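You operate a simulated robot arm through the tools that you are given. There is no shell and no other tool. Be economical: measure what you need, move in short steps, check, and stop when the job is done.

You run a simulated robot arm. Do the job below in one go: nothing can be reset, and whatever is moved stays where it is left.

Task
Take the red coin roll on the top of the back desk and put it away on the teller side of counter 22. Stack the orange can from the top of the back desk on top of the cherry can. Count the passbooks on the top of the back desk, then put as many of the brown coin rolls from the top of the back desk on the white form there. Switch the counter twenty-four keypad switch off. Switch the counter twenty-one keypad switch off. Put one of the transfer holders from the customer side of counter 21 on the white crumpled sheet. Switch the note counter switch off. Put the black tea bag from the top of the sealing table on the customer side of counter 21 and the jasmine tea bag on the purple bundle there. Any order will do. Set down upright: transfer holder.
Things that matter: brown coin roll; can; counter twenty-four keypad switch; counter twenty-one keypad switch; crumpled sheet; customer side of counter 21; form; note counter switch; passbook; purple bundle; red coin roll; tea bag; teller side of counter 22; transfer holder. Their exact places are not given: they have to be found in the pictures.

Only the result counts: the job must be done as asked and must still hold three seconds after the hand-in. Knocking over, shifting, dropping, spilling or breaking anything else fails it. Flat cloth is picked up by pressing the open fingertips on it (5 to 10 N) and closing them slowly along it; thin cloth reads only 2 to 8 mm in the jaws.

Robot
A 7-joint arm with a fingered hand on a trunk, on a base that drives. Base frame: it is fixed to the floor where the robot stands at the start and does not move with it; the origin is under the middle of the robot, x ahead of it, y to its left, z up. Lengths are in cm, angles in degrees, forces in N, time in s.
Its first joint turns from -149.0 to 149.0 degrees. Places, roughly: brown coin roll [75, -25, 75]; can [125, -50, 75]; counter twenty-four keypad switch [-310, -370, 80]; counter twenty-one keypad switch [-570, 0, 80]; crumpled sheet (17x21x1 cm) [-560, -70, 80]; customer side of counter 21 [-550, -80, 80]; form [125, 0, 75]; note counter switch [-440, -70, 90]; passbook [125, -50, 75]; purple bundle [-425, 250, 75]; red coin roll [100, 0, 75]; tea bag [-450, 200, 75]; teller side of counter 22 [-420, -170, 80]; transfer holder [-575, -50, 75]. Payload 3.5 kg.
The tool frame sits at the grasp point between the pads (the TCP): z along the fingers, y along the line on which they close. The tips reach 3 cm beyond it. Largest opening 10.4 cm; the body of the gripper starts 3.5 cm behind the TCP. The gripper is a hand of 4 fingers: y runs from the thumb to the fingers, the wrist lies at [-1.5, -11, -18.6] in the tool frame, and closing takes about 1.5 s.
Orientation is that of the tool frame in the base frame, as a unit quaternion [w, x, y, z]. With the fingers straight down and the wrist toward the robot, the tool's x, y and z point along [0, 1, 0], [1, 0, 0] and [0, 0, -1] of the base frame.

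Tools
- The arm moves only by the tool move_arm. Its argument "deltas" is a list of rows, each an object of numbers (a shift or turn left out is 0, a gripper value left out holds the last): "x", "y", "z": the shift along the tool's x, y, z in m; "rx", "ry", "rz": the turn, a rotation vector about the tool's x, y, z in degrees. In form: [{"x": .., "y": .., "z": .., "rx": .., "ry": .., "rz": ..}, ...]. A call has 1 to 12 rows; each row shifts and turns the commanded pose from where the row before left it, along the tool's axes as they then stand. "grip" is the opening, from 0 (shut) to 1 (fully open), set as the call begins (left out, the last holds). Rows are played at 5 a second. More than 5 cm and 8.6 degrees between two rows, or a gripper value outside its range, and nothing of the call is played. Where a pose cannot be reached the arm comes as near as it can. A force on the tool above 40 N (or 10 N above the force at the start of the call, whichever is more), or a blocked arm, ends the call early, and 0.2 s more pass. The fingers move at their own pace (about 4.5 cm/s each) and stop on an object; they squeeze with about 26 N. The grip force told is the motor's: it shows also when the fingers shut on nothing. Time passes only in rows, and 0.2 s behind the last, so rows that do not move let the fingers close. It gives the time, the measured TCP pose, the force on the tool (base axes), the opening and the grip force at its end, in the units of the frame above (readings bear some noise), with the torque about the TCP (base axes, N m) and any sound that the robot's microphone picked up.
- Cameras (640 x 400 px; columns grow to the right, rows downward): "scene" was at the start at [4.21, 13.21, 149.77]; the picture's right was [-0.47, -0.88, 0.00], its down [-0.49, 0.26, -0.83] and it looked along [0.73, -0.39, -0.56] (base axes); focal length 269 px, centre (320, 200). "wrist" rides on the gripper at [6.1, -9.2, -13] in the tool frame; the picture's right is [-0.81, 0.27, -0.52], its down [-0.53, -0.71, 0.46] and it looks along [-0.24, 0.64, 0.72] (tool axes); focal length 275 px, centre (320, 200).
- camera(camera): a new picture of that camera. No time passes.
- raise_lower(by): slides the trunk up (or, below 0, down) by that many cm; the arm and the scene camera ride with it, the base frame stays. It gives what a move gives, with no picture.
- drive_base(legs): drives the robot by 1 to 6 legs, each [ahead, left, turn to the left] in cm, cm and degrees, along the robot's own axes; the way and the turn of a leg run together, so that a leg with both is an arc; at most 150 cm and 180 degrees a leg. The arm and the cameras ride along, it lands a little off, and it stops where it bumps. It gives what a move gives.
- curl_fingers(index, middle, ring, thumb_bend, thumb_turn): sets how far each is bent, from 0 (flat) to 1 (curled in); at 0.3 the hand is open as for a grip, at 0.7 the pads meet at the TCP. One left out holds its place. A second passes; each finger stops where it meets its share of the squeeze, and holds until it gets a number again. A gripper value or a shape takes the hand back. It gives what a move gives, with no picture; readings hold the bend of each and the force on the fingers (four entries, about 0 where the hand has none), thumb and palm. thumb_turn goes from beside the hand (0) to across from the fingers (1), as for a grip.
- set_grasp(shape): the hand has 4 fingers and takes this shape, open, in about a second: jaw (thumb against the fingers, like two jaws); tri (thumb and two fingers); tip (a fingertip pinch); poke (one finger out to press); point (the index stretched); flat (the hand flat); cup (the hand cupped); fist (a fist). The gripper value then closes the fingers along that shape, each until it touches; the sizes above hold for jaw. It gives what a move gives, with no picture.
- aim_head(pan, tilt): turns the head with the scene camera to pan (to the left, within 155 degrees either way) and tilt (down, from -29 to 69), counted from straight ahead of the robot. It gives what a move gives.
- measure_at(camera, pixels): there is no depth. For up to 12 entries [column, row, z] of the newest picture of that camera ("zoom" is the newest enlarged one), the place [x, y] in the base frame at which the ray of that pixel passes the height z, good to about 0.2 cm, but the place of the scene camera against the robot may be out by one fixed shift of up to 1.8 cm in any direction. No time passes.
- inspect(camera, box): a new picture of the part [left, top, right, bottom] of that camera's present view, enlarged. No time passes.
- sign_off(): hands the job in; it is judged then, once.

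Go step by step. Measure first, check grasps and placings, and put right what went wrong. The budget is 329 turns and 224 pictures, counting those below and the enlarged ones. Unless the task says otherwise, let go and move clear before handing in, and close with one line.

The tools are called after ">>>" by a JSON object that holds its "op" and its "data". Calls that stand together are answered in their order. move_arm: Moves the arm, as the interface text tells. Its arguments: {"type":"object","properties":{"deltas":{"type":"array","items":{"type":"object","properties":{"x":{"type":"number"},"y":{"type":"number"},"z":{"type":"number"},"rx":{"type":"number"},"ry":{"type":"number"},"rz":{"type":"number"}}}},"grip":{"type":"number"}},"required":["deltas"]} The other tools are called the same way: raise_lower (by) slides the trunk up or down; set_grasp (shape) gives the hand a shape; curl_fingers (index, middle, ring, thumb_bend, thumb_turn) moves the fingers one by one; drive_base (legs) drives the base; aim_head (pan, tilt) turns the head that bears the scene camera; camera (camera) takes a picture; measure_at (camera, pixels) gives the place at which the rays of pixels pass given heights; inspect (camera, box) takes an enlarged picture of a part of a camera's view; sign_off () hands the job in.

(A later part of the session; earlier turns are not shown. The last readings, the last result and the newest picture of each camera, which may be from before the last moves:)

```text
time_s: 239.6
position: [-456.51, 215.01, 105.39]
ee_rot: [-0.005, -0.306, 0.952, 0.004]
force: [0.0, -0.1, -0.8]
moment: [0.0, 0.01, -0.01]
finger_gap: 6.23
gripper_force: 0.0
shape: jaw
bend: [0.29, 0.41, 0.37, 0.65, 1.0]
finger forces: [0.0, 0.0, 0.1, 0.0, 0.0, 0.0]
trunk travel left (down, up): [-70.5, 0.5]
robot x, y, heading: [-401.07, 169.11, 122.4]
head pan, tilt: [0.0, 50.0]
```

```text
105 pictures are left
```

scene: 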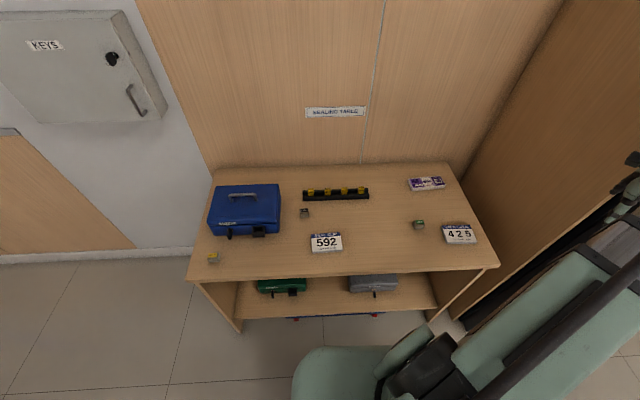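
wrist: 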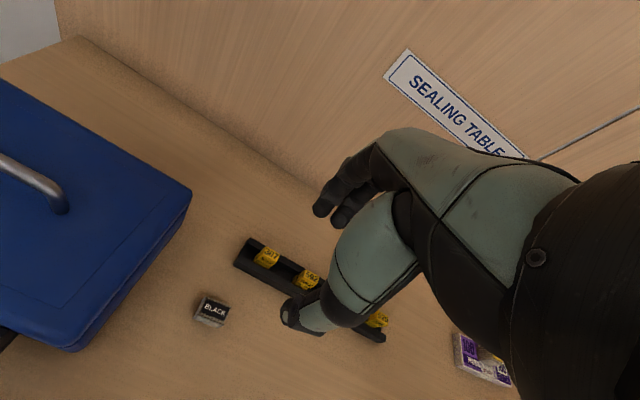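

>>> {"op": "inspect", "data": {"camera": "wrist", "box": [140, 220, 320, 360]}}

>>> {"op": "measure_at", "data": {"camera": "zoom", "pixels": [[220, 245, 80], [165, 285, 78], [235, 310, 78], [290, 175, 78], [420, 230, 78], [305, 110, 80], [150, 130, 85], [160, 130, 78], [200, 205, 80], [248, 255, 80]]}}

```text
2.86 times, centred on (230, 290) of wrist
```

zoom: 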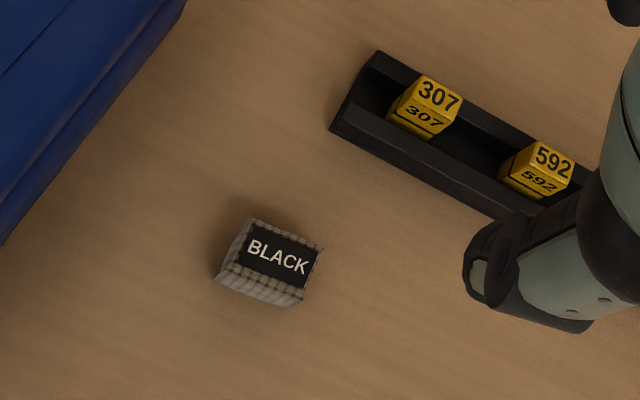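

```text
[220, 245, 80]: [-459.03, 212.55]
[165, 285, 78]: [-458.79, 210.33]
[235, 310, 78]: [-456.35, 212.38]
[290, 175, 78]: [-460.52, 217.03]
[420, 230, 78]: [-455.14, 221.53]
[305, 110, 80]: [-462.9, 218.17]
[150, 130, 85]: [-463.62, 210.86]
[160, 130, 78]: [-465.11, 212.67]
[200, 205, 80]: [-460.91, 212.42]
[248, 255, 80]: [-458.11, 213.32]
```

>>> {"op": "move_arm", "data": {"deltas": [{"x": 0.0115, "y": -0.004}, {"z": 0.05}, {"z": 0.05}, {"z": 0.05}, {"z": 0.05}, {"z": 0.03}, {"z": 0.008}]}}

>>> {"op": "inspect", "data": {"camera": "wrist", "box": [200, 150, 400, 350]}}

```text
time_s: 241.2
position: [-457.43, 214.25, 81.5]
ee_rot: [-0.004, -0.308, 0.951, 0.004]
force: [0.2, 0.1, 0.8]
moment: [-0.03, 0.0, 0.02]
finger_gap: 6.21
gripper_force: 0.1
shape: jaw
bend: [0.29, 0.41, 0.37, 0.65, 1.0]
finger forces: [0.0, 0.0, 0.0, 0.1, 0.0, 0.0]
trunk travel left (down, up): [-70.5, 0.5]
robot x, y, heading: [-401.35, 168.7, 122.3]
head pan, tilt: [0.0, 50.0]
```

```text
2.00 times, centred on (300, 250) of wrist
```

zoom: 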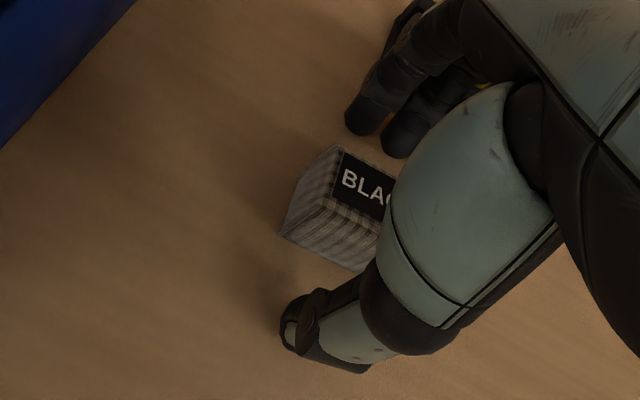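

Aligned as before. Close and lift.

>>> {"op": "move_arm", "data": {"deltas": [{}, {}, {}, {}, {}, {}, {}, {}], "grip": 0}}

>>> {"op": "move_arm", "data": {"deltas": [{"z": -0.02}, {"z": -0.05}, {"z": -0.05}, {"z": -0.05}, {"z": -0.05}, {"z": -0.05}, {"z": -0.05}, {"z": -0.05}]}}

>>> {"op": "camera", "data": {"camera": "wrist"}}

>>> {"op": "camera", "data": {"camera": "scene"}}

```text
time_s: 243.0
position: [-457.44, 214.21, 81.54]
ee_rot: [-0.005, -0.305, 0.952, 0.004]
force: [0.3, -0.7, 1.5]
moment: [-0.01, -0.03, 0.01]
finger_gap: 2.16
gripper_force: 26.3
shape: jaw
bend: [0.73, 0.58, 0.64, 0.75, 1.0]
finger forces: [14.1, 7.3, 0.1, 0.0, 22.2, 0.0]
trunk travel left (down, up): [-70.5, 0.5]
robot x, y, heading: [-400.72, 168.77, 122.4]
head pan, tilt: [0.0, 50.0]
```

```text
time_s: 244.8
position: [-456.87, 213.95, 118.22]
ee_rot: [-0.004, -0.307, 0.952, 0.004]
force: [0.1, 0.1, -0.5]
moment: [0.02, 0.0, 0.01]
finger_gap: 2.14
gripper_force: 25.4
shape: jaw
bend: [0.73, 0.58, 0.64, 0.75, 1.0]
finger forces: [14.4, 7.4, 0.1, 0.0, 22.0, 0.0]
trunk travel left (down, up): [-70.5, 0.5]
robot x, y, heading: [-401.01, 169.24, 122.7]
head pan, tilt: [0.0, 50.0]
```

```text
102 pictures are left
```

wrist: 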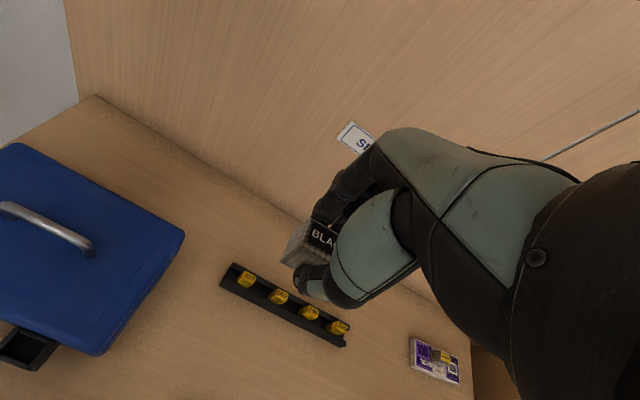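

```text
101 pictures are left
```

scene: 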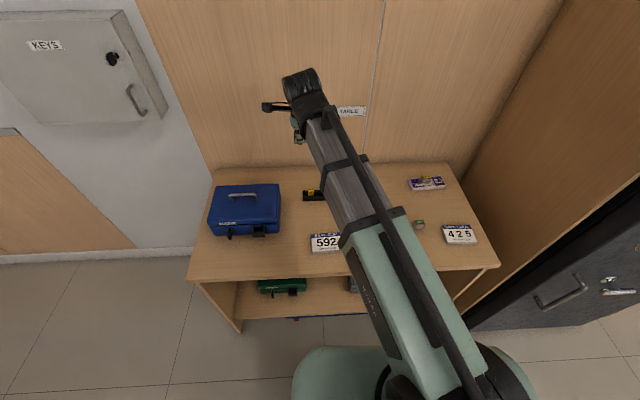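

Black bag held. I retract slightly, back away, and head for the passage around counter 21's end.

>>> {"op": "move_arm", "data": {"deltas": [{"y": -0.05}, {"y": -0.05}]}}

>>> {"op": "drive_base", "data": {"legs": [[-24, 0, 0], [0, 0, 90.5], [60, -38, 0]]}}

>>> {"op": "aim_head", "data": {"pan": 0, "tilt": 25}}

>>> {"op": "camera", "data": {"camera": "scene"}}

```text
time_s: 245.4
position: [-451.08, 205.73, 117.88]
ee_rot: [-0.004, -0.305, 0.952, 0.005]
force: [-0.8, -0.1, -0.1]
moment: [0.05, 0.02, 0.02]
finger_gap: 2.17
gripper_force: 25.9
shape: jaw
bend: [0.73, 0.58, 0.64, 0.75, 1.0]
finger forces: [14.5, 7.4, 0.0, 0.0, 21.9, 0.0]
trunk travel left (down, up): [-70.5, 0.5]
robot x, y, heading: [-401.09, 168.99, 122.5]
head pan, tilt: [0.0, 50.0]
```

```text
time_s: 254.6
position: [-494.18, 93.6, 117.85]
ee_rot: [0.006, 0.9, -0.436, 0.0]
force: [-0.7, 0.0, -0.2]
moment: [0.0, 0.02, 0.01]
finger_gap: 2.11
gripper_force: 25.8
shape: jaw
bend: [0.73, 0.58, 0.64, 0.75, 1.0]
finger forces: [14.2, 7.3, 0.1, 0.1, 21.4, 0.0]
trunk travel left (down, up): [-70.5, 0.5]
robot x, y, heading: [-459.24, 144.82, -145.2]
head pan, tilt: [0.0, 50.0]
```

```text
time_s: 255.5
position: [-494.1, 93.59, 117.83]
ee_rot: [0.007, 0.9, -0.436, 0.001]
force: [-0.4, -0.6, 0.5]
moment: [-0.01, 0.0, -0.02]
finger_gap: 2.13
gripper_force: 25.4
shape: jaw
bend: [0.73, 0.58, 0.64, 0.75, 1.0]
finger forces: [14.2, 7.3, 0.0, 0.0, 21.5, 0.0]
trunk travel left (down, up): [-70.5, 0.5]
robot x, y, heading: [-459.94, 144.89, -144.8]
head pan, tilt: [0.0, 25.0]
```

```text
100 pictures are left
```

scene: 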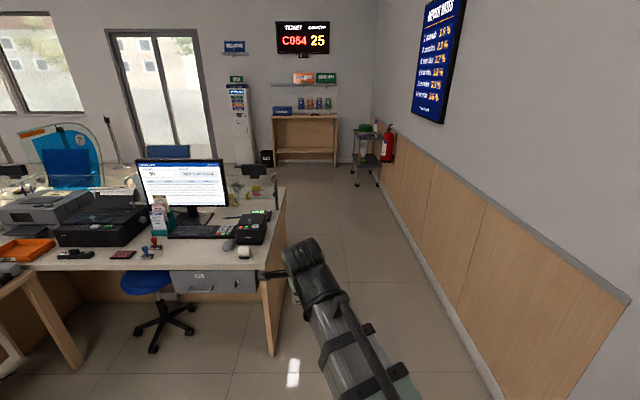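

>>> {"op": "measure_at", "data": {"camera": "scene", "pixels": [[272, 356, 0], [262, 264, 78], [286, 189, 78], [460, 330, 0], [400, 215, 0], [357, 187, 5], [378, 184, 5], [337, 166, 0], [275, 166, 0], [262, 195, 78], [230, 180, 95]]}}

>>> {"op": "inspect", "data": {"camera": "scene", "box": [130, 110, 400, 280]}}

```text
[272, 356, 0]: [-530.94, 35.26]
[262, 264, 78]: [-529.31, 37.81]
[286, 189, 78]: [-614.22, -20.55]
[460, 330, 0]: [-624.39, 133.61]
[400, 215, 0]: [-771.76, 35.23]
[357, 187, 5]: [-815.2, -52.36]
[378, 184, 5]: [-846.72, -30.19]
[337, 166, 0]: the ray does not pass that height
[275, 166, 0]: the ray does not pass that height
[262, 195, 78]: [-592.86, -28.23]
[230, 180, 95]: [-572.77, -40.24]
```

```text
2.35 times, centred on (265, 195) of scene
```

zoom: 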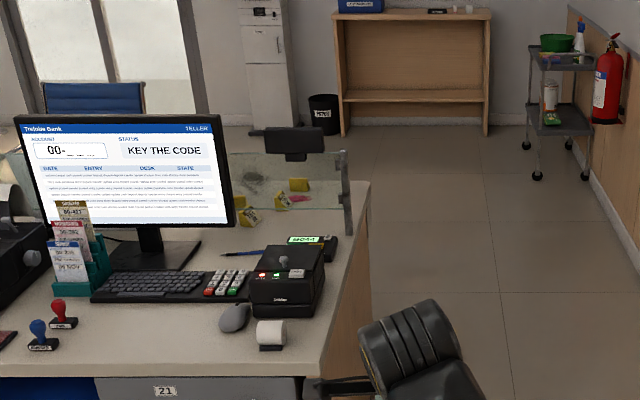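

The passage is 132 cm wide; the counter-21 keypad (green display) is near the counter end and reachable from the passage. I drive in beside it.

>>> {"op": "drive_base", "data": {"legs": [[90, -10, 0], [83, -9, 0]]}}

>>> {"op": "aim_head", "data": {"pan": 75, "tilt": 45}}

>>> {"op": "camera", "data": {"camera": "scene"}}

```text
time_s: 264.4
position: [-642.46, 2.57, 117.81]
ee_rot: [0.006, 0.911, -0.413, 0.001]
force: [0.1, 1.2, 0.6]
moment: [-0.01, 0.0, 0.02]
finger_gap: 2.12
gripper_force: 26.4
shape: jaw
bend: [0.73, 0.58, 0.64, 0.75, 1.0]
finger forces: [14.3, 7.3, 0.0, 0.1, 21.4, 0.0]
trunk travel left (down, up): [-70.5, 0.5]
robot x, y, heading: [-610.48, 56.03, -142.3]
head pan, tilt: [0.0, 25.0]
```

```text
time_s: 265.9
position: [-642.35, 2.74, 117.86]
ee_rot: [0.006, 0.91, -0.413, 0.002]
force: [0.0, -0.4, -0.1]
moment: [-0.01, 0.01, 0.0]
finger_gap: 2.13
gripper_force: 26.1
shape: jaw
bend: [0.73, 0.58, 0.64, 0.75, 1.0]
finger forces: [14.2, 7.3, 0.1, 0.1, 21.5, 0.0]
trunk travel left (down, up): [-70.5, 0.5]
robot x, y, heading: [-610.69, 55.97, -142.2]
head pan, tilt: [75.0, 45.0]
```

```text
98 pictures are left
```

scene: 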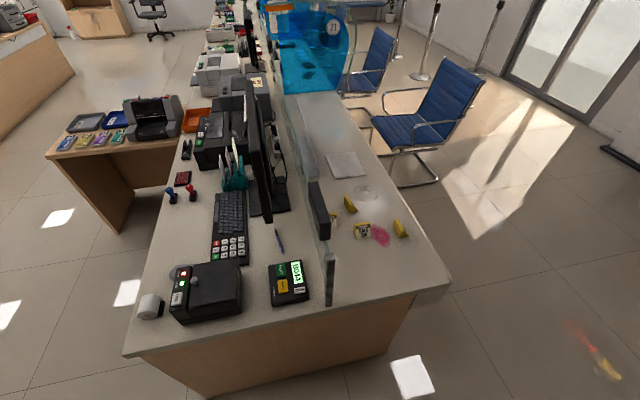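

>>> {"op": "inspect", "data": {"camera": "scene", "box": [290, 130, 460, 290]}}

>>> {"op": "inspect", "data": {"camera": "scene", "box": [130, 220, 340, 350]}}

>>> {"op": "measure_at", "data": {"camera": "scene", "pixels": [[290, 285, 80], [346, 208, 78], [362, 232, 78], [401, 232, 78], [345, 165, 78], [368, 192, 78], [380, 237, 78], [330, 300, 78], [450, 285, 78], [125, 355, 78], [400, 187, 0], [436, 185, 0]]}}

```text
2.50 times, centred on (375, 210) of scene
```

zoom: 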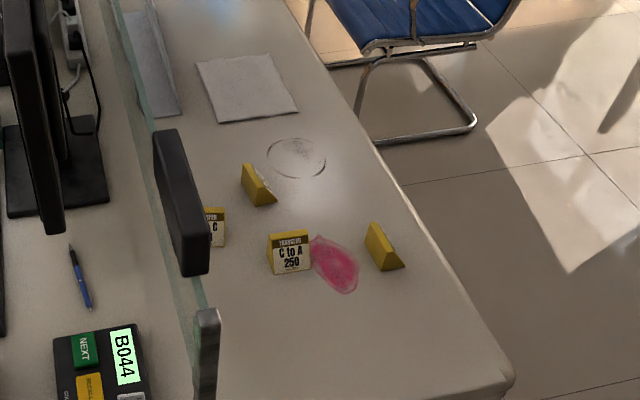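

```text
3.05 times, centred on (235, 285) of scene
```

zoom: 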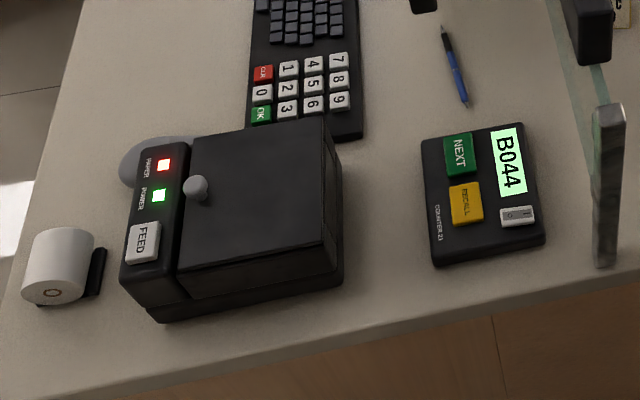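

```text
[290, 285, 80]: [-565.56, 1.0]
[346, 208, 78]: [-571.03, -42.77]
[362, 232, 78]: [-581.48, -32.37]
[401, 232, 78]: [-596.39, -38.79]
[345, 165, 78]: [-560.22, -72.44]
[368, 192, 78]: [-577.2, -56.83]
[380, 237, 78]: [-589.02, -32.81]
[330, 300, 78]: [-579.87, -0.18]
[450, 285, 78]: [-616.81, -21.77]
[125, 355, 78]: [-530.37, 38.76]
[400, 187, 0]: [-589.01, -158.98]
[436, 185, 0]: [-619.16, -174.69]
```

The "COUNTER 21" keypad with its rocker is at (-566,1); holders and crumpled sheet are beyond the glass. First the black tea bag goes on the free customer-side surface at about (-592,-20).

>>> {"op": "move_arm", "data": {"deltas": [{"x": 0.0445, "y": 0.0052, "rz": -4.85}, {"x": 0.0445, "y": 0.0052, "rz": -4.85}, {"x": 0.0445, "y": 0.0052, "rz": -4.85}, {"x": 0.0445, "y": 0.0052, "rz": -4.85}, {"x": 0.0445, "y": 0.0052, "rz": -4.85}, {"x": 0.0445, "y": 0.0052, "rz": -4.85}, {"x": 0.0445, "y": 0.0052, "rz": -4.85}]}}

>>> {"op": "move_arm", "data": {"deltas": [{"x": 0.0445, "y": 0.0052, "rz": -4.85}, {"x": 0.0445, "y": 0.0052, "rz": -4.85}, {"x": 0.0445, "y": 0.0052, "rz": -4.85}, {"x": 0.0445, "y": 0.0052, "rz": -4.85}, {"x": 0.0445, "y": 0.0052, "rz": -4.85}, {"x": 0.0445, "y": 0.0052, "rz": -4.85}]}}

>>> {"op": "camera", "data": {"camera": "wrist"}}

>>> {"op": "camera", "data": {"camera": "scene"}}

```text
time_s: 267.5
position: [-618.81, -17.68, 118.13]
ee_rot: [0.006, 0.992, -0.129, -0.002]
force: [-0.2, -0.1, -0.1]
moment: [0.01, 0.01, 0.03]
finger_gap: 2.09
gripper_force: 26.0
shape: jaw
bend: [0.73, 0.58, 0.64, 0.75, 1.0]
finger forces: [14.2, 7.4, 0.0, 0.1, 21.3, 0.0]
trunk travel left (down, up): [-70.5, 0.5]
robot x, y, heading: [-610.49, 55.85, -142.1]
head pan, tilt: [75.0, 45.0]
```

```text
time_s: 268.9
position: [-592.87, -22.08, 118.16]
ee_rot: [0.006, 0.992, 0.124, -0.002]
force: [0.2, -0.5, -0.3]
moment: [0.01, 0.0, 0.01]
finger_gap: 2.11
gripper_force: 25.4
shape: jaw
bend: [0.73, 0.58, 0.64, 0.75, 1.0]
finger forces: [14.2, 7.3, 0.0, 0.1, 21.3, 0.1]
trunk travel left (down, up): [-70.5, 0.5]
robot x, y, heading: [-610.28, 56.1, -142.3]
head pan, tilt: [75.0, 45.0]
```

```text
95 pictures are left
```

wrist: 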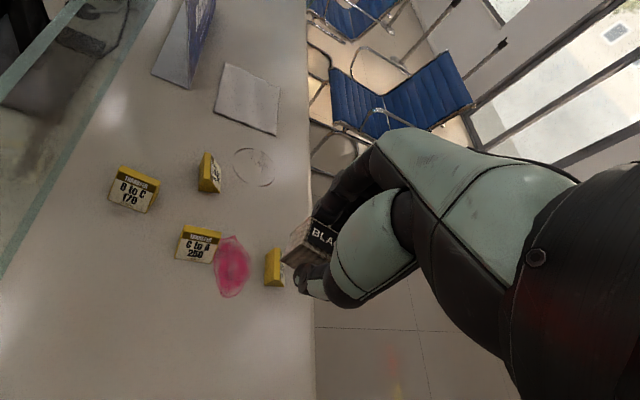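

```text
94 pictures are left
```

scene: 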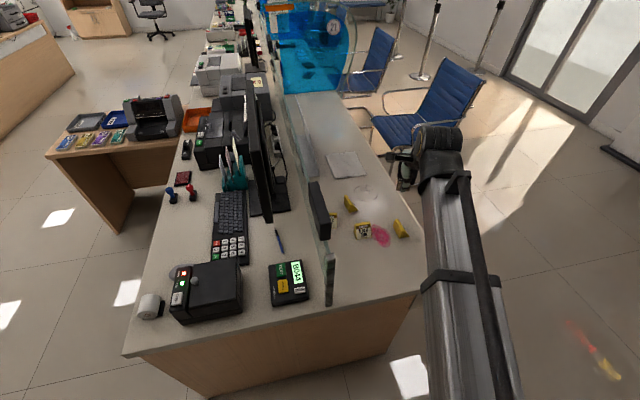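

>>> {"op": "measure_at", "data": {"camera": "wrist", "pixels": [[200, 330, 78], [250, 330, 78], [313, 300, 78], [314, 380, 78], [273, 285, 78], [195, 262, 78], [210, 190, 78], [130, 208, 78], [247, 98, 78], [216, 110, 78], [277, 134, 78], [235, 295, 78]]}}

```text
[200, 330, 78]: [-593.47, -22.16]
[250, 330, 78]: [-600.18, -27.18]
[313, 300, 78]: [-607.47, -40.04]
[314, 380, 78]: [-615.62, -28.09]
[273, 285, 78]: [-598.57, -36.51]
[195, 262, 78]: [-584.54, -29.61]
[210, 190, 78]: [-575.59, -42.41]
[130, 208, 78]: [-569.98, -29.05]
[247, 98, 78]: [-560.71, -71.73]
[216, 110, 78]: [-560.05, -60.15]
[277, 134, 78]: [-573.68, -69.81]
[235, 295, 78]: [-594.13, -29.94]
```

>>> {"op": "move_arm", "data": {"deltas": [{"y": -0.012}, {"z": 0.05}, {"z": 0.05}, {"z": 0.05}, {"z": 0.05}, {"z": 0.05}, {"z": 0.05}, {"z": 0.035}]}}

>>> {"op": "move_arm", "data": {"deltas": [{"z": 0.004}, {"z": 0.004}, {"z": 0.003}]}}

>>> {"op": "move_arm", "data": {"deltas": [{"z": 0.003}, {"z": 0.002}]}}

```text
time_s: 270.7
position: [-593.04, -21.31, 84.24]
ee_rot: [0.006, 0.992, 0.123, -0.001]
force: [0.4, 0.4, -0.3]
moment: [0.03, 0.03, 0.02]
finger_gap: 2.13
gripper_force: 25.7
shape: jaw
bend: [0.73, 0.58, 0.64, 0.75, 1.0]
finger forces: [14.2, 7.3, 0.0, 0.1, 21.3, 0.0]
trunk travel left (down, up): [-70.5, 0.5]
robot x, y, heading: [-610.87, 55.71, -141.9]
head pan, tilt: [75.0, 45.0]
```

```text
time_s: 271.5
position: [-593.16, -21.14, 83.35]
ee_rot: [0.006, 0.992, 0.123, -0.002]
force: [0.5, -0.2, 1.0]
moment: [0.02, 0.0, 0.02]
finger_gap: 2.14
gripper_force: 25.6
shape: jaw
bend: [0.73, 0.58, 0.64, 0.75, 1.0]
finger forces: [14.2, 7.3, 0.0, 0.0, 21.4, 0.1]
trunk travel left (down, up): [-70.5, 0.5]
robot x, y, heading: [-610.61, 55.63, -142.4]
head pan, tilt: [75.0, 45.0]
```

```text
time_s: 272.1
position: [-593.03, -21.27, 82.85]
ee_rot: [0.006, 0.992, 0.123, -0.002]
force: [-0.6, 0.7, 0.1]
moment: [-0.02, -0.01, -0.02]
finger_gap: 2.1
gripper_force: 26.0
shape: jaw
bend: [0.73, 0.58, 0.64, 0.75, 1.0]
finger forces: [14.2, 7.3, 0.0, 0.0, 21.3, 0.0]
trunk travel left (down, up): [-70.5, 0.5]
robot x, y, heading: [-610.7, 56.01, -142.3]
head pan, tilt: [75.0, 45.0]
```

>>> {"op": "move_arm", "data": {"deltas": [{"z": 0.003}, {"z": 0.003}]}}

>>> {"op": "move_arm", "data": {"deltas": [{"z": 0.002}, {"z": 0.002}]}}

>>> {"op": "move_arm", "data": {"deltas": [{"z": 0.002}, {}]}}

```text
time_s: 272.7
position: [-593.29, -21.2, 82.31]
ee_rot: [0.006, 0.992, 0.124, -0.001]
force: [0.5, 0.0, 0.1]
moment: [0.02, 0.0, -0.01]
finger_gap: 2.14
gripper_force: 26.3
shape: jaw
bend: [0.73, 0.58, 0.64, 0.75, 1.0]
finger forces: [14.2, 7.4, 0.1, 0.0, 21.4, 0.0]
trunk travel left (down, up): [-70.5, 0.5]
robot x, y, heading: [-610.55, 56.26, -142.3]
head pan, tilt: [75.0, 45.0]
```

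```text
time_s: 273.3
position: [-593.16, -21.24, 81.87]
ee_rot: [0.006, 0.992, 0.123, -0.001]
force: [-0.8, 0.4, 0.6]
moment: [-0.01, -0.01, -0.02]
finger_gap: 2.15
gripper_force: 26.1
shape: jaw
bend: [0.73, 0.58, 0.64, 0.75, 1.0]
finger forces: [14.2, 7.4, 0.0, 0.1, 21.4, 0.0]
trunk travel left (down, up): [-70.5, 0.5]
robot x, y, heading: [-610.73, 55.85, -142.0]
head pan, tilt: [75.0, 45.0]
```

```text
time_s: 273.9
position: [-593.11, -21.28, 81.56]
ee_rot: [0.007, 0.992, 0.124, -0.002]
force: [0.7, 0.1, 0.3]
moment: [0.01, -0.04, 0.01]
finger_gap: 2.14
gripper_force: 26.5
shape: jaw
bend: [0.73, 0.58, 0.64, 0.75, 1.0]
finger forces: [14.2, 7.3, 0.0, 0.0, 21.3, 0.1]
trunk travel left (down, up): [-70.5, 0.5]
robot x, y, heading: [-610.47, 55.91, -142.1]
head pan, tilt: [75.0, 45.0]
```

>>> {"op": "move_arm", "data": {"deltas": [{"z": 0.002}, {}]}}

>>> {"op": "move_arm", "data": {"deltas": [{"z": 0.002}, {}]}}

>>> {"op": "inspect", "data": {"camera": "wrist", "box": [200, 150, 400, 350]}}

```text
time_s: 274.5
position: [-593.28, -21.23, 81.56]
ee_rot: [0.006, 0.992, 0.125, -0.003]
force: [-0.1, -1.3, 2.8]
moment: [-0.11, -0.05, -0.03]
finger_gap: 2.15
gripper_force: 25.8
shape: jaw
bend: [0.73, 0.58, 0.64, 0.75, 1.0]
finger forces: [15.6, 7.7, 0.1, 0.0, 21.4, 0.1]
trunk travel left (down, up): [-70.5, 0.5]
robot x, y, heading: [-610.65, 55.86, -142.3]
head pan, tilt: [75.0, 45.0]
```

```text
time_s: 275.1
position: [-593.2, -21.18, 81.36]
ee_rot: [0.008, 0.992, 0.124, -0.002]
force: [1.9, -2.4, 14.8]
moment: [-0.24, -0.1, 0.03]
finger_gap: 2.19
gripper_force: 26.0
shape: jaw
bend: [0.73, 0.58, 0.64, 0.75, 1.0]
finger forces: [17.9, 10.1, 0.0, 0.0, 24.1, 0.0]
trunk travel left (down, up): [-70.5, 0.5]
robot x, y, heading: [-610.45, 56.21, -141.9]
head pan, tilt: [75.0, 45.0]
```

```text
2.00 times, centred on (300, 250) of wrist
```

zoom: 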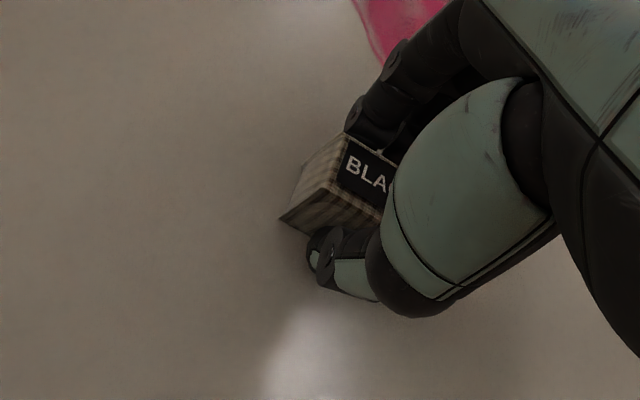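

Contact (15 N). Release and rise.

>>> {"op": "move_arm", "data": {"deltas": [{"z": -0.002}, {}]}}

>>> {"op": "move_arm", "data": {"deltas": [{}, {}, {}], "grip": 0.4}}

>>> {"op": "move_arm", "data": {"deltas": [{"z": -0.02}, {"z": -0.05}, {"z": -0.05}, {"z": -0.05}, {"z": -0.05}, {"z": -0.05}, {"z": -0.05}, {"z": -0.05}]}}

>>> {"op": "camera", "data": {"camera": "wrist"}}

```text
time_s: 275.7
position: [-593.22, -21.23, 81.39]
ee_rot: [0.006, 0.992, 0.123, -0.002]
force: [2.7, -2.7, 7.5]
moment: [-0.2, -0.13, 0.04]
finger_gap: 2.19
gripper_force: 25.8
shape: jaw
bend: [0.73, 0.58, 0.64, 0.75, 1.0]
finger forces: [17.1, 9.2, 0.0, 0.0, 22.0, 0.0]
trunk travel left (down, up): [-70.5, 0.5]
robot x, y, heading: [-610.65, 55.95, -142.3]
head pan, tilt: [75.0, 45.0]
```

```text
time_s: 276.5
position: [-593.33, -21.24, 81.43]
ee_rot: [0.006, 0.992, 0.124, -0.002]
force: [0.2, 0.1, -0.2]
moment: [0.01, 0.01, 0.0]
finger_gap: 4.14
gripper_force: 0.0
shape: jaw
bend: [0.74, 0.49, 0.46, 0.73, 1.0]
finger forces: [0.1, 0.0, 0.0, 0.0, 0.0, 0.1]
trunk travel left (down, up): [-70.5, 0.5]
robot x, y, heading: [-610.53, 56.14, -142.1]
head pan, tilt: [75.0, 45.0]
```

```text
time_s: 278.3
position: [-593.49, -20.54, 118.95]
ee_rot: [0.006, 0.992, 0.124, -0.003]
force: [-1.0, -0.4, -0.3]
moment: [0.04, -0.01, 0.01]
finger_gap: 4.16
gripper_force: 0.1
shape: jaw
bend: [0.74, 0.49, 0.46, 0.73, 1.0]
finger forces: [0.0, 0.0, 0.0, 0.0, 0.0, 0.1]
trunk travel left (down, up): [-70.5, 0.5]
robot x, y, heading: [-610.81, 55.79, -142.1]
head pan, tilt: [75.0, 45.0]
```

```text
92 pictures are left
```

wrist: 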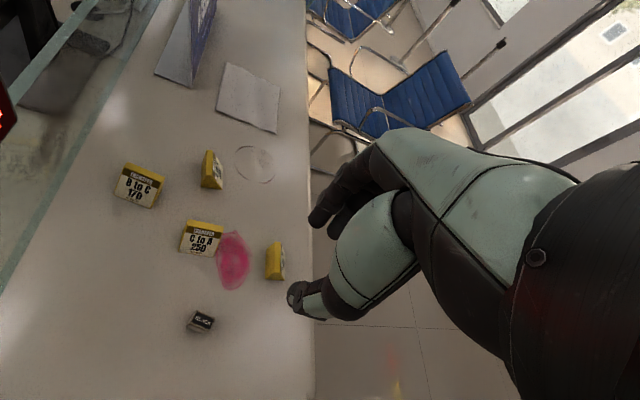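

The black tea bag stands on the customer side. Now the keypad: poke shape, swing over to it above the glass.

>>> {"op": "set_grasp", "data": {"shape": "poke"}}

>>> {"op": "curl_fingers", "data": {"middle": 1}}

>>> {"op": "move_arm", "data": {"deltas": [{"z": -0.05}, {"x": 0.0403, "y": -0.0133, "rz": -2.84}, {"x": 0.0403, "y": -0.0133, "rz": -2.84}, {"x": 0.0403, "y": -0.0133, "rz": -2.84}, {"x": 0.0403, "y": -0.0133, "rz": -2.84}, {"x": 0.0403, "y": -0.0133, "rz": -2.84}, {"x": 0.0403, "y": -0.0133, "rz": -2.84}, {"x": 0.0403, "y": -0.0133, "rz": -2.84}, {"x": 0.0403, "y": -0.0133, "rz": -2.84}]}}

>>> {"op": "camera", "data": {"camera": "wrist"}}

```text
time_s: 279.2
position: [-593.38, -20.51, 118.83]
ee_rot: [0.006, 0.992, 0.124, -0.002]
force: [-0.2, -0.4, 0.2]
moment: [0.01, 0.0, -0.02]
finger_gap: 0.0
gripper_force: 0.1
shape: poke
bend: [0.7, 0.7, 0.99, 1.0, 1.0]
finger forces: [0.0, 0.1, 0.0, 0.1, 0.1, 0.1]
trunk travel left (down, up): [-70.5, 0.5]
robot x, y, heading: [-610.42, 56.2, -142.0]
head pan, tilt: [75.0, 45.0]
```

```text
time_s: 280.2
position: [-593.27, -20.46, 118.79]
ee_rot: [0.006, 0.992, 0.122, -0.001]
force: [-0.3, 0.1, 0.0]
moment: [0.03, 0.0, 0.01]
finger_gap: 2.99
gripper_force: 0.0
shape: fingers
bend: [0.7, 1.0, 0.99, 1.0, 1.0]
finger forces: [0.1, 0.1, 0.1, 0.0, 0.1, 0.0]
trunk travel left (down, up): [-70.5, 0.5]
robot x, y, heading: [-610.48, 56.39, -142.1]
head pan, tilt: [75.0, 45.0]
```

```text
time_s: 282.2
position: [-568.43, 2.5, 123.41]
ee_rot: [0.005, 0.948, 0.317, -0.004]
force: [-1.6, -0.5, 0.1]
moment: [-0.02, -0.02, 0.03]
finger_gap: 2.98
gripper_force: 0.0
shape: fingers
bend: [0.7, 1.0, 0.99, 1.0, 1.0]
finger forces: [0.1, 0.1, 0.0, 0.0, 0.0, 0.0]
trunk travel left (down, up): [-70.5, 0.5]
robot x, y, heading: [-610.71, 56.05, -141.9]
head pan, tilt: [75.0, 45.0]
```

```text
91 pictures are left
```

wrist: 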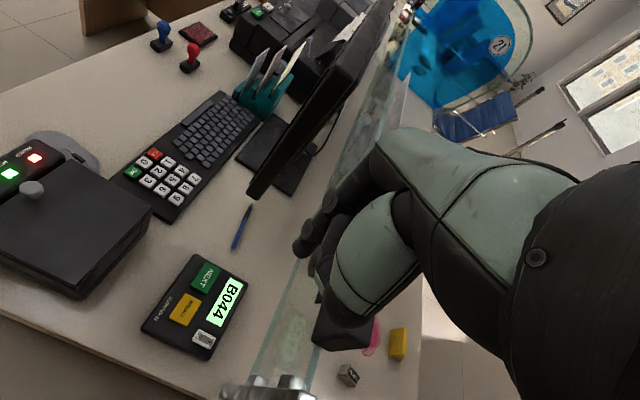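

>>> {"op": "inspect", "data": {"camera": "wrist", "box": [130, 230, 330, 400]}}

>>> {"op": "measure_at", "data": {"camera": "zoom", "pixels": [[225, 258, 81], [245, 262, 81], [205, 254, 81], [215, 275, 80], [390, 395, 95], [390, 395, 80], [330, 395, 78], [350, 280, 78], [225, 258, 79]]}}

```text
2.35 times, centred on (230, 315) of wrist
```

zoom: 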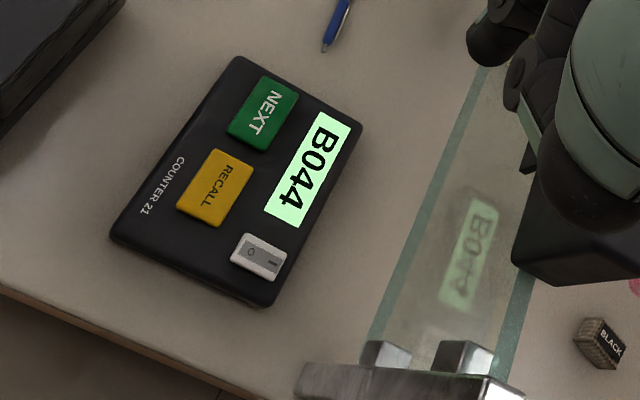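

```text
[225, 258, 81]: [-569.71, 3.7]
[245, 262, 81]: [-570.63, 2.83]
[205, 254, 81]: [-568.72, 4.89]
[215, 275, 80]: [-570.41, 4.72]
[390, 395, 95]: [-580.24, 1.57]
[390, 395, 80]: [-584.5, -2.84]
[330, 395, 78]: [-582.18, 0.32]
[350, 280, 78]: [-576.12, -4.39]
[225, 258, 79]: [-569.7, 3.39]
```

The rocker's O is at zoom (250,251). To keep the hand clear of the glass I turn it 93° (wrist over the teller side), then look again.

>>> {"op": "move_arm", "data": {"deltas": [{"x": -0.0092, "y": -0.0276}, {"rz": 8.45}, {"rz": 8.45}, {"rz": 8.45}, {"rz": 8.45}, {"rz": 8.45}, {"rz": 8.45}, {"rz": 8.45}, {"rz": 8.45}, {"rz": 8.45}, {"rz": 8.45}, {"rz": 8.45}]}}

>>> {"op": "move_arm", "data": {"deltas": [{"z": 0.05}, {"z": 0.05}, {"z": 0.03}]}}

>>> {"op": "camera", "data": {"camera": "wrist"}}

>>> {"op": "camera", "data": {"camera": "scene"}}

```text
time_s: 284.8
position: [-570.49, 3.7, 123.23]
ee_rot: [0.007, 0.882, -0.471, 0.002]
force: [0.0, -0.2, 0.1]
moment: [0.0, -0.01, -0.01]
finger_gap: 3.0
gripper_force: 0.1
shape: fingers
bend: [0.7, 1.0, 0.99, 1.0, 1.0]
finger forces: [0.0, 0.0, 0.0, 0.0, 0.0, 0.0]
trunk travel left (down, up): [-70.5, 0.5]
robot x, y, heading: [-610.75, 56.05, -142.2]
head pan, tilt: [75.0, 45.0]
```

```text
time_s: 285.6
position: [-570.68, 3.52, 110.01]
ee_rot: [0.006, 0.883, -0.469, 0.002]
force: [0.2, 0.1, 0.2]
moment: [0.01, 0.01, 0.0]
finger_gap: 2.96
gripper_force: 0.0
shape: fingers
bend: [0.7, 1.0, 0.99, 1.0, 1.0]
finger forces: [0.0, 0.1, 0.0, 0.1, 0.1, 0.0]
trunk travel left (down, up): [-70.5, 0.5]
robot x, y, heading: [-610.67, 55.89, -142.0]
head pan, tilt: [75.0, 45.0]
```

```text
89 pictures are left
```

wrist: 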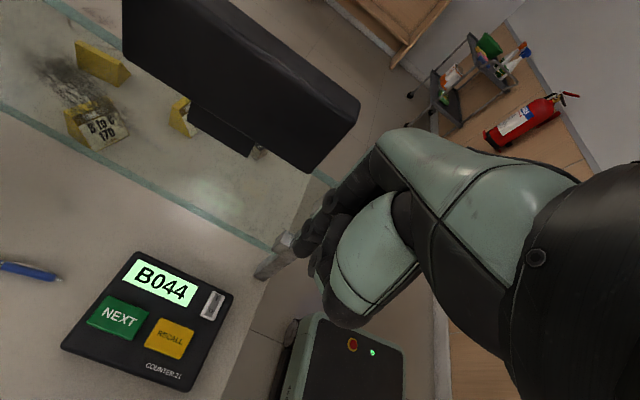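

```text
88 pictures are left
```

scene: 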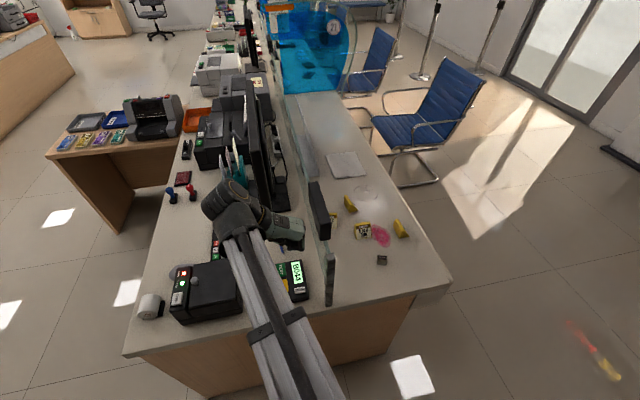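

>>> {"op": "inspect", "data": {"camera": "wrist", "box": [160, 200, 340, 350]}}

>>> {"op": "measure_at", "data": {"camera": "zoom", "pixels": [[185, 290, 80], [185, 290, 82], [200, 260, 81], [170, 320, 81], [400, 190, 90], [330, 260, 78]]}}

```text
2.67 times, centred on (250, 275) of wrist
```

zoom: 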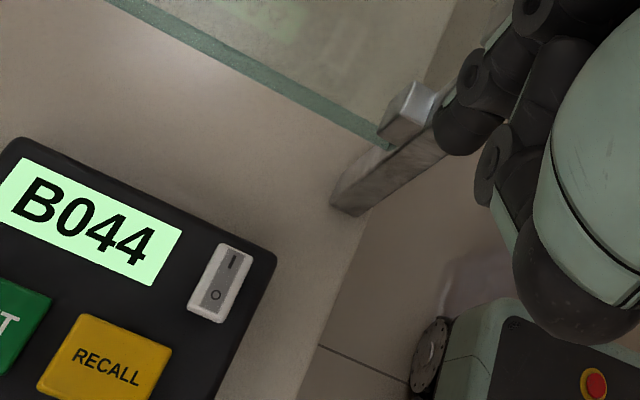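

```text
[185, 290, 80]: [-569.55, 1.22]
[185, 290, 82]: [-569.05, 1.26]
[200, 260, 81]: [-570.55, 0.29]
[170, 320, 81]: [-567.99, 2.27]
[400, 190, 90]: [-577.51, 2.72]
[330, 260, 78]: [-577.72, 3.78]
```

>>> {"op": "measure_at", "data": {"camera": "zoom", "pixels": [[215, 296, 79], [215, 296, 81], [215, 296, 83], [232, 262, 81], [208, 313, 81]]}}

```text
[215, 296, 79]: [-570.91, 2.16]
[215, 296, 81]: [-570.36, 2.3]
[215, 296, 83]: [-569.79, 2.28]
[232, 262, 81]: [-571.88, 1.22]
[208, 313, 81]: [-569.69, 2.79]
```

>>> {"op": "move_arm", "data": {"deltas": [{"x": 0.003, "y": -0.0025}, {"z": 0.05}, {"z": 0.05}, {"z": 0.05}, {"z": 0.04}]}}

>>> {"op": "inspect", "data": {"camera": "wrist", "box": [200, 180, 400, 330]}}

```text
time_s: 286.8
position: [-570.46, 3.32, 91.06]
ee_rot: [0.006, 0.883, -0.47, 0.003]
force: [-0.6, 0.1, 0.3]
moment: [0.01, -0.03, 0.0]
finger_gap: 2.98
gripper_force: 0.1
shape: fingers
bend: [0.7, 1.0, 0.99, 1.0, 1.0]
finger forces: [0.1, 0.1, 0.0, 0.0, 0.1, 0.0]
trunk travel left (down, up): [-70.5, 0.5]
robot x, y, heading: [-610.5, 55.94, -142.1]
head pan, tilt: [75.0, 45.0]
```

```text
2.67 times, centred on (300, 255) of wrist
```

zoom: 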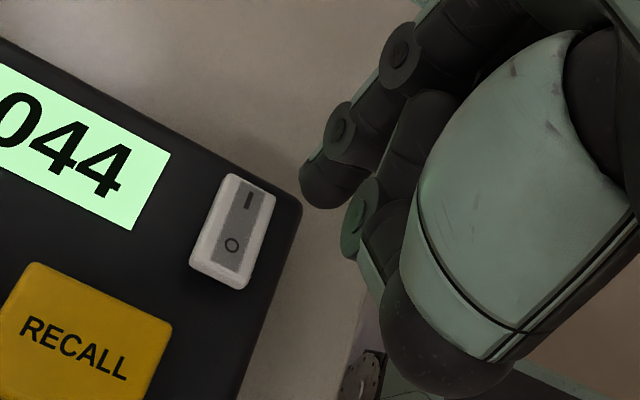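

>>> {"op": "measure_at", "data": {"camera": "zoom", "pixels": [[232, 245, 79], [232, 245, 80], [232, 245, 81], [232, 245, 82], [248, 200, 81], [325, 195, 88], [325, 195, 87]]}}

```text
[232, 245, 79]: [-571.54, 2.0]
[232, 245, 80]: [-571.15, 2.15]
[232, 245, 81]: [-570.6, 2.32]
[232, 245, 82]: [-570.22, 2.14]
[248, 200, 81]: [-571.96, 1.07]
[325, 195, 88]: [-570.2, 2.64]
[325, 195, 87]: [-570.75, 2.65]
```

Tip (-570.2,2.6) is above O (-570.15,2.3). Lower and press.

>>> {"op": "move_arm", "data": {"deltas": [{"z": 0.03}, {"z": 0.012}, {"z": 0.004}]}}

>>> {"op": "inspect", "data": {"camera": "wrist", "box": [220, 180, 400, 320]}}

```text
time_s: 287.6
position: [-570.3, 3.12, 86.4]
ee_rot: [0.007, 0.883, -0.469, 0.002]
force: [-0.1, 0.7, 0.4]
moment: [0.04, -0.03, -0.03]
finger_gap: 2.99
gripper_force: 0.0
shape: fingers
bend: [0.7, 1.0, 0.99, 1.0, 1.0]
finger forces: [0.0, 0.1, 0.1, 0.0, 0.1, 0.1]
trunk travel left (down, up): [-70.5, 0.5]
robot x, y, heading: [-610.68, 56.23, -142.3]
head pan, tilt: [75.0, 45.0]
```

```text
2.86 times, centred on (310, 250) of wrist
```

zoom: 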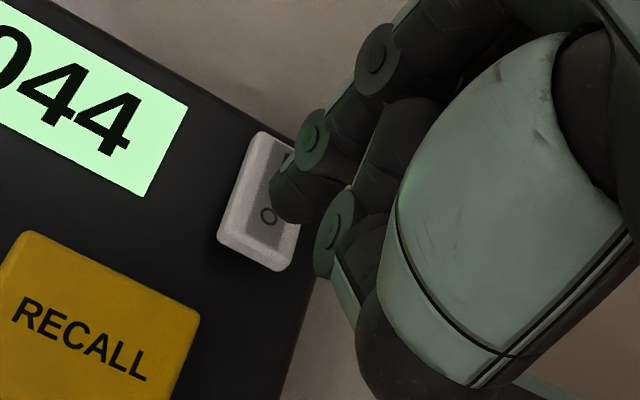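

>>> {"op": "move_arm", "data": {"deltas": [{"z": 0.006}, {"z": 0.004}, {"z": 0.003}]}}

>>> {"op": "move_arm", "data": {"deltas": [{"z": 0.003}, {"z": 0.003}, {"z": 0.003}, {"z": 0.003}]}}

>>> {"op": "inspect", "data": {"camera": "wrist", "box": [140, 130, 400, 320]}}

```text
time_s: 288.4
position: [-570.31, 3.25, 85.16]
ee_rot: [0.006, 0.883, -0.47, 0.002]
force: [0.5, 0.4, 0.3]
moment: [0.01, -0.01, 0.0]
finger_gap: 2.99
gripper_force: 0.1
shape: fingers
bend: [0.7, 1.0, 0.99, 1.0, 1.0]
finger forces: [0.1, 0.0, 0.0, 0.0, 0.0, 0.0]
trunk travel left (down, up): [-70.5, 0.5]
robot x, y, heading: [-610.17, 56.17, -142.0]
head pan, tilt: [75.0, 45.0]
```

```text
time_s: 289.4
position: [-570.49, 2.96, 84.53]
ee_rot: [0.009, 0.883, -0.469, 0.003]
force: [-1.1, -7.8, 30.6]
moment: [-0.37, -0.02, 0.0]
finger_gap: 2.85
gripper_force: 14.4
shape: fingers
bend: [0.7, 1.0, 0.99, 1.0, 1.0]
finger forces: [29.7, 0.0, 0.1, 0.1, 0.1, 0.0]
trunk travel left (down, up): [-70.5, 0.5]
robot x, y, heading: [-610.13, 55.84, -142.3]
head pan, tilt: [75.0, 45.0]
heard: click
```

```text
2.11 times, centred on (270, 225) of wrist
```

zoom: 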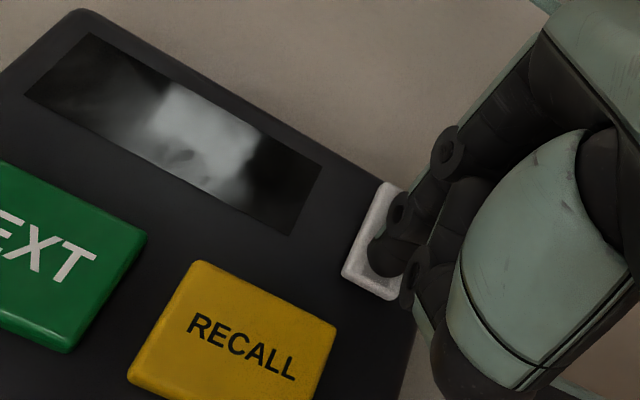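

Click, and the display went dark: keypad 21 is off. I lift, bring the arm around to the front, and drive to the customer side.

>>> {"op": "move_arm", "data": {"deltas": [{"z": -0.02}, {"z": -0.05}, {"z": -0.05}, {"z": -0.05}, {"z": -0.05}, {"z": -0.05}, {"z": -0.05}, {"z": -0.05}]}}

>>> {"op": "move_arm", "data": {"deltas": [{"y": 0.05}, {"y": 0.05}, {"y": 0.05}, {"y": 0.05}, {"y": 0.05}, {"y": 0.05}, {"y": 0.05}, {"y": 0.05}, {"y": 0.05}]}}

>>> {"op": "move_arm", "data": {"deltas": [{"x": -0.0445, "y": 0.0212}, {"x": -0.0445, "y": 0.0212}, {"x": -0.0445, "y": 0.0212}, {"x": -0.0445, "y": 0.0212}, {"x": -0.0445, "y": 0.0212}, {"x": -0.0445, "y": 0.0212}, {"x": -0.0445, "y": 0.0212}, {"x": -0.0445, "y": 0.0212}, {"x": -0.0445, "y": 0.0212}, {"x": -0.0445, "y": 0.0212}, {"x": -0.0445, "y": 0.0212}, {"x": -0.0445, "y": 0.0212}]}}

>>> {"op": "set_grasp", "data": {"shape": "jaw"}}

>>> {"op": "drive_base", "data": {"legs": [[96, 0, 0]]}}

```text
time_s: 291.2
position: [-570.27, 3.48, 121.01]
ee_rot: [0.006, 0.883, -0.469, 0.001]
force: [0.1, 0.4, 0.5]
moment: [0.0, 0.03, 0.03]
finger_gap: 2.96
gripper_force: 0.1
shape: fingers
bend: [0.7, 1.0, 0.99, 1.0, 1.0]
finger forces: [0.0, 0.0, 0.0, 0.0, 0.1, 0.0]
trunk travel left (down, up): [-70.5, 0.5]
robot x, y, heading: [-610.72, 55.66, -142.0]
head pan, tilt: [75.0, 45.0]
```

```text
time_s: 293.2
position: [-607.79, -21.8, 121.18]
ee_rot: [0.006, 0.882, -0.471, 0.002]
force: [-0.8, -1.0, 0.0]
moment: [0.02, -0.02, 0.01]
finger_gap: 2.96
gripper_force: 0.2
shape: fingers
bend: [0.7, 1.0, 0.99, 1.0, 1.0]
finger forces: [0.0, 0.0, 0.0, 0.0, 0.1, 0.1]
trunk travel left (down, up): [-70.5, 0.5]
robot x, y, heading: [-610.68, 55.86, -142.1]
head pan, tilt: [75.0, 45.0]
```

```text
time_s: 295.8
position: [-658.88, 8.42, 121.3]
ee_rot: [0.006, 0.883, -0.469, 0.002]
force: [-0.3, -0.8, -0.6]
moment: [-0.03, -0.01, 0.02]
finger_gap: 2.98
gripper_force: 0.1
shape: fingers
bend: [0.7, 1.0, 0.99, 1.0, 1.0]
finger forces: [0.1, 0.0, 0.1, 0.0, 0.0, 0.0]
trunk travel left (down, up): [-70.5, 0.5]
robot x, y, heading: [-610.62, 55.69, -142.1]
head pan, tilt: [75.0, 45.0]
```

```text
time_s: 296.7
position: [-658.92, 8.61, 121.39]
ee_rot: [0.007, 0.883, -0.47, 0.002]
force: [-0.4, 0.2, -0.5]
moment: [-0.02, 0.01, -0.01]
finger_gap: 10.36
gripper_force: 0.1
shape: jaw
bend: [0.3, 0.3, 0.3, 0.3, 0.98]
finger forces: [0.0, 0.0, 0.1, 0.1, 0.0, 0.0]
trunk travel left (down, up): [-70.5, 0.5]
robot x, y, heading: [-610.57, 56.09, -142.1]
head pan, tilt: [75.0, 45.0]
```

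```text
time_s: 301.7
position: [-735.58, -51.4, 121.43]
ee_rot: [0.006, 0.883, -0.469, 0.001]
force: [-1.2, 0.1, 0.8]
moment: [-0.03, 0.01, 0.02]
finger_gap: 10.37
gripper_force: 0.0
shape: jaw
bend: [0.3, 0.3, 0.3, 0.3, 0.98]
finger forces: [0.0, 0.0, 0.0, 0.0, 0.0, 0.0]
trunk travel left (down, up): [-70.5, 0.5]
robot x, y, heading: [-687.21, -3.99, -142.1]
head pan, tilt: [75.0, 45.0]
```

>>> {"op": "drive_base", "data": {"legs": [[0, 0, 86.3], [45, 0, 0], [42, 0, 0]]}}

>>> {"op": "aim_head", "data": {"pan": 80, "tilt": 50}}

>>> {"op": "camera", "data": {"camera": "scene"}}

```text
time_s: 310.3
position: [-591.03, -123.0, 121.27]
ee_rot: [0.003, 0.961, 0.277, 0.005]
force: [0.1, 0.7, -0.3]
moment: [0.01, 0.01, 0.01]
finger_gap: 10.41
gripper_force: 0.1
shape: jaw
bend: [0.3, 0.3, 0.3, 0.3, 0.98]
finger forces: [0.0, 0.0, 0.0, 0.1, 0.1, 0.0]
trunk travel left (down, up): [-70.5, 0.5]
robot x, y, heading: [-637.18, -72.97, -54.1]
head pan, tilt: [75.0, 45.0]
```

```text
time_s: 311.0
position: [-591.16, -123.0, 121.31]
ee_rot: [0.003, 0.961, 0.277, 0.006]
force: [0.1, 0.4, 0.1]
moment: [-0.02, -0.01, -0.01]
finger_gap: 10.35
gripper_force: 0.1
shape: jaw
bend: [0.3, 0.3, 0.3, 0.3, 0.98]
finger forces: [0.0, 0.0, 0.1, 0.1, 0.0, 0.0]
trunk travel left (down, up): [-70.5, 0.5]
robot x, y, heading: [-636.87, -73.35, -53.9]
head pan, tilt: [80.0, 50.0]
```

```text
83 pictures are left
```

scene: 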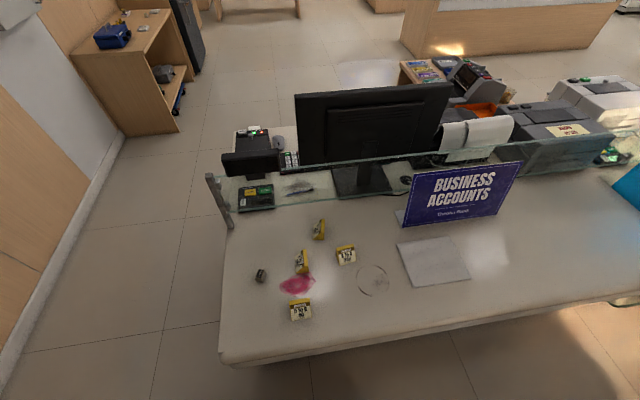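

>>> {"op": "inspect", "data": {"camera": "scene", "box": [270, 210, 480, 330]}}

>>> {"op": "measure_at", "data": {"camera": "zoom", "pixels": [[230, 165, 78], [203, 140, 78], [258, 140, 78], [390, 105, 78], [545, 80, 78], [605, 195, 78], [430, 228, 78], [95, 325, 78], [490, 150, 78]]}}

```text
3.05 times, centred on (375, 270) of scene
```

zoom: 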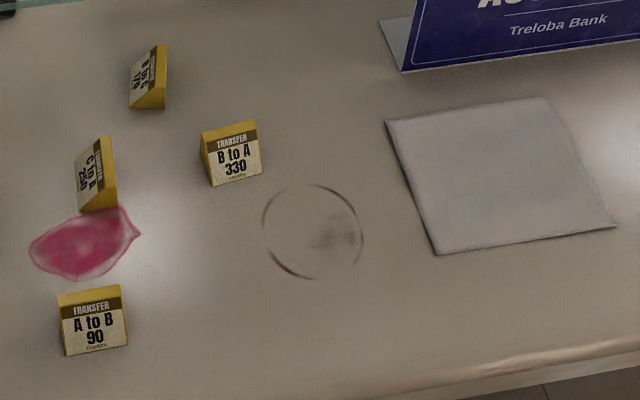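

```text
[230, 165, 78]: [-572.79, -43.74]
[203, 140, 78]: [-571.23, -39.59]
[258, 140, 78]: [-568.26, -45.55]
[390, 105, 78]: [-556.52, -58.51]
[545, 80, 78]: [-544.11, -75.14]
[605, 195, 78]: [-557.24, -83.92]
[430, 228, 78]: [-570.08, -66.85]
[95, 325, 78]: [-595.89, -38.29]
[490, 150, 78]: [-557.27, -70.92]
```

I choose "B to A 330" at (-571.5,-43); its parallel end faces suit the jaws with the hand turned about as it is now. Move over it.

>>> {"op": "move_arm", "data": {"deltas": [{"x": 0.035, "y": -0.034}, {"x": 0.035, "y": -0.034}, {"x": 0.035, "y": -0.034}, {"x": 0.035, "y": -0.034}, {"x": 0.035, "y": -0.034}, {"x": 0.035, "y": -0.034}, {"x": 0.035, "y": -0.034}, {"x": 0.035, "y": -0.034}, {"x": 0.035, "y": -0.034}]}}

>>> {"op": "move_arm", "data": {"deltas": [{"x": 0.035, "y": -0.034}, {"x": 0.035, "y": -0.034}, {"x": 0.035, "y": -0.034}, {"x": 0.035, "y": -0.034}, {"x": 0.035, "y": -0.034}, {"x": 0.035, "y": -0.034}, {"x": 0.035, "y": -0.034}, {"x": 0.035, "y": -0.034}, {"z": 0.05}, {"z": 0.05}, {"z": 0.05}]}}

>>> {"op": "camera", "data": {"camera": "wrist"}}

```text
time_s: 313.0
position: [-580.62, -80.33, 121.33]
ee_rot: [0.003, 0.961, 0.277, 0.005]
force: [0.5, 0.9, 0.7]
moment: [-0.01, -0.01, 0.03]
finger_gap: 10.39
gripper_force: 0.1
shape: jaw
bend: [0.3, 0.3, 0.3, 0.3, 0.98]
finger forces: [0.0, 0.0, 0.1, 0.0, 0.0, 0.0]
trunk travel left (down, up): [-70.5, 0.5]
robot x, y, heading: [-636.74, -73.14, -54.0]
head pan, tilt: [80.0, 50.0]
```

```text
time_s: 315.4
position: [-571.05, -42.6, 106.28]
ee_rot: [0.003, 0.961, 0.277, 0.006]
force: [0.3, -0.5, -0.6]
moment: [-0.03, -0.01, 0.02]
finger_gap: 10.42
gripper_force: 0.1
shape: jaw
bend: [0.3, 0.3, 0.3, 0.3, 0.98]
finger forces: [0.0, 0.0, 0.0, 0.0, 0.1, 0.0]
trunk travel left (down, up): [-70.5, 0.5]
robot x, y, heading: [-636.98, -73.48, -54.0]
head pan, tilt: [80.0, 50.0]
```

```text
81 pictures are left
```

wrist: 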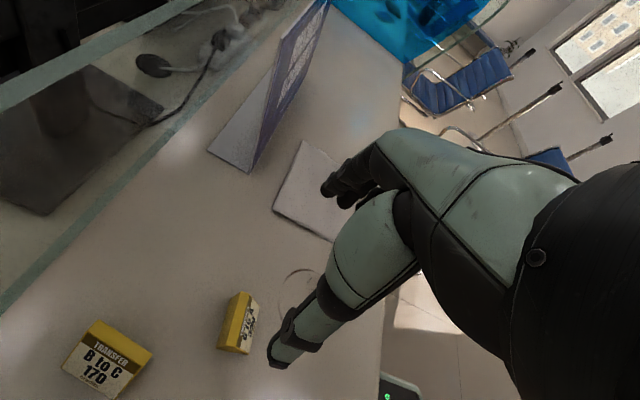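

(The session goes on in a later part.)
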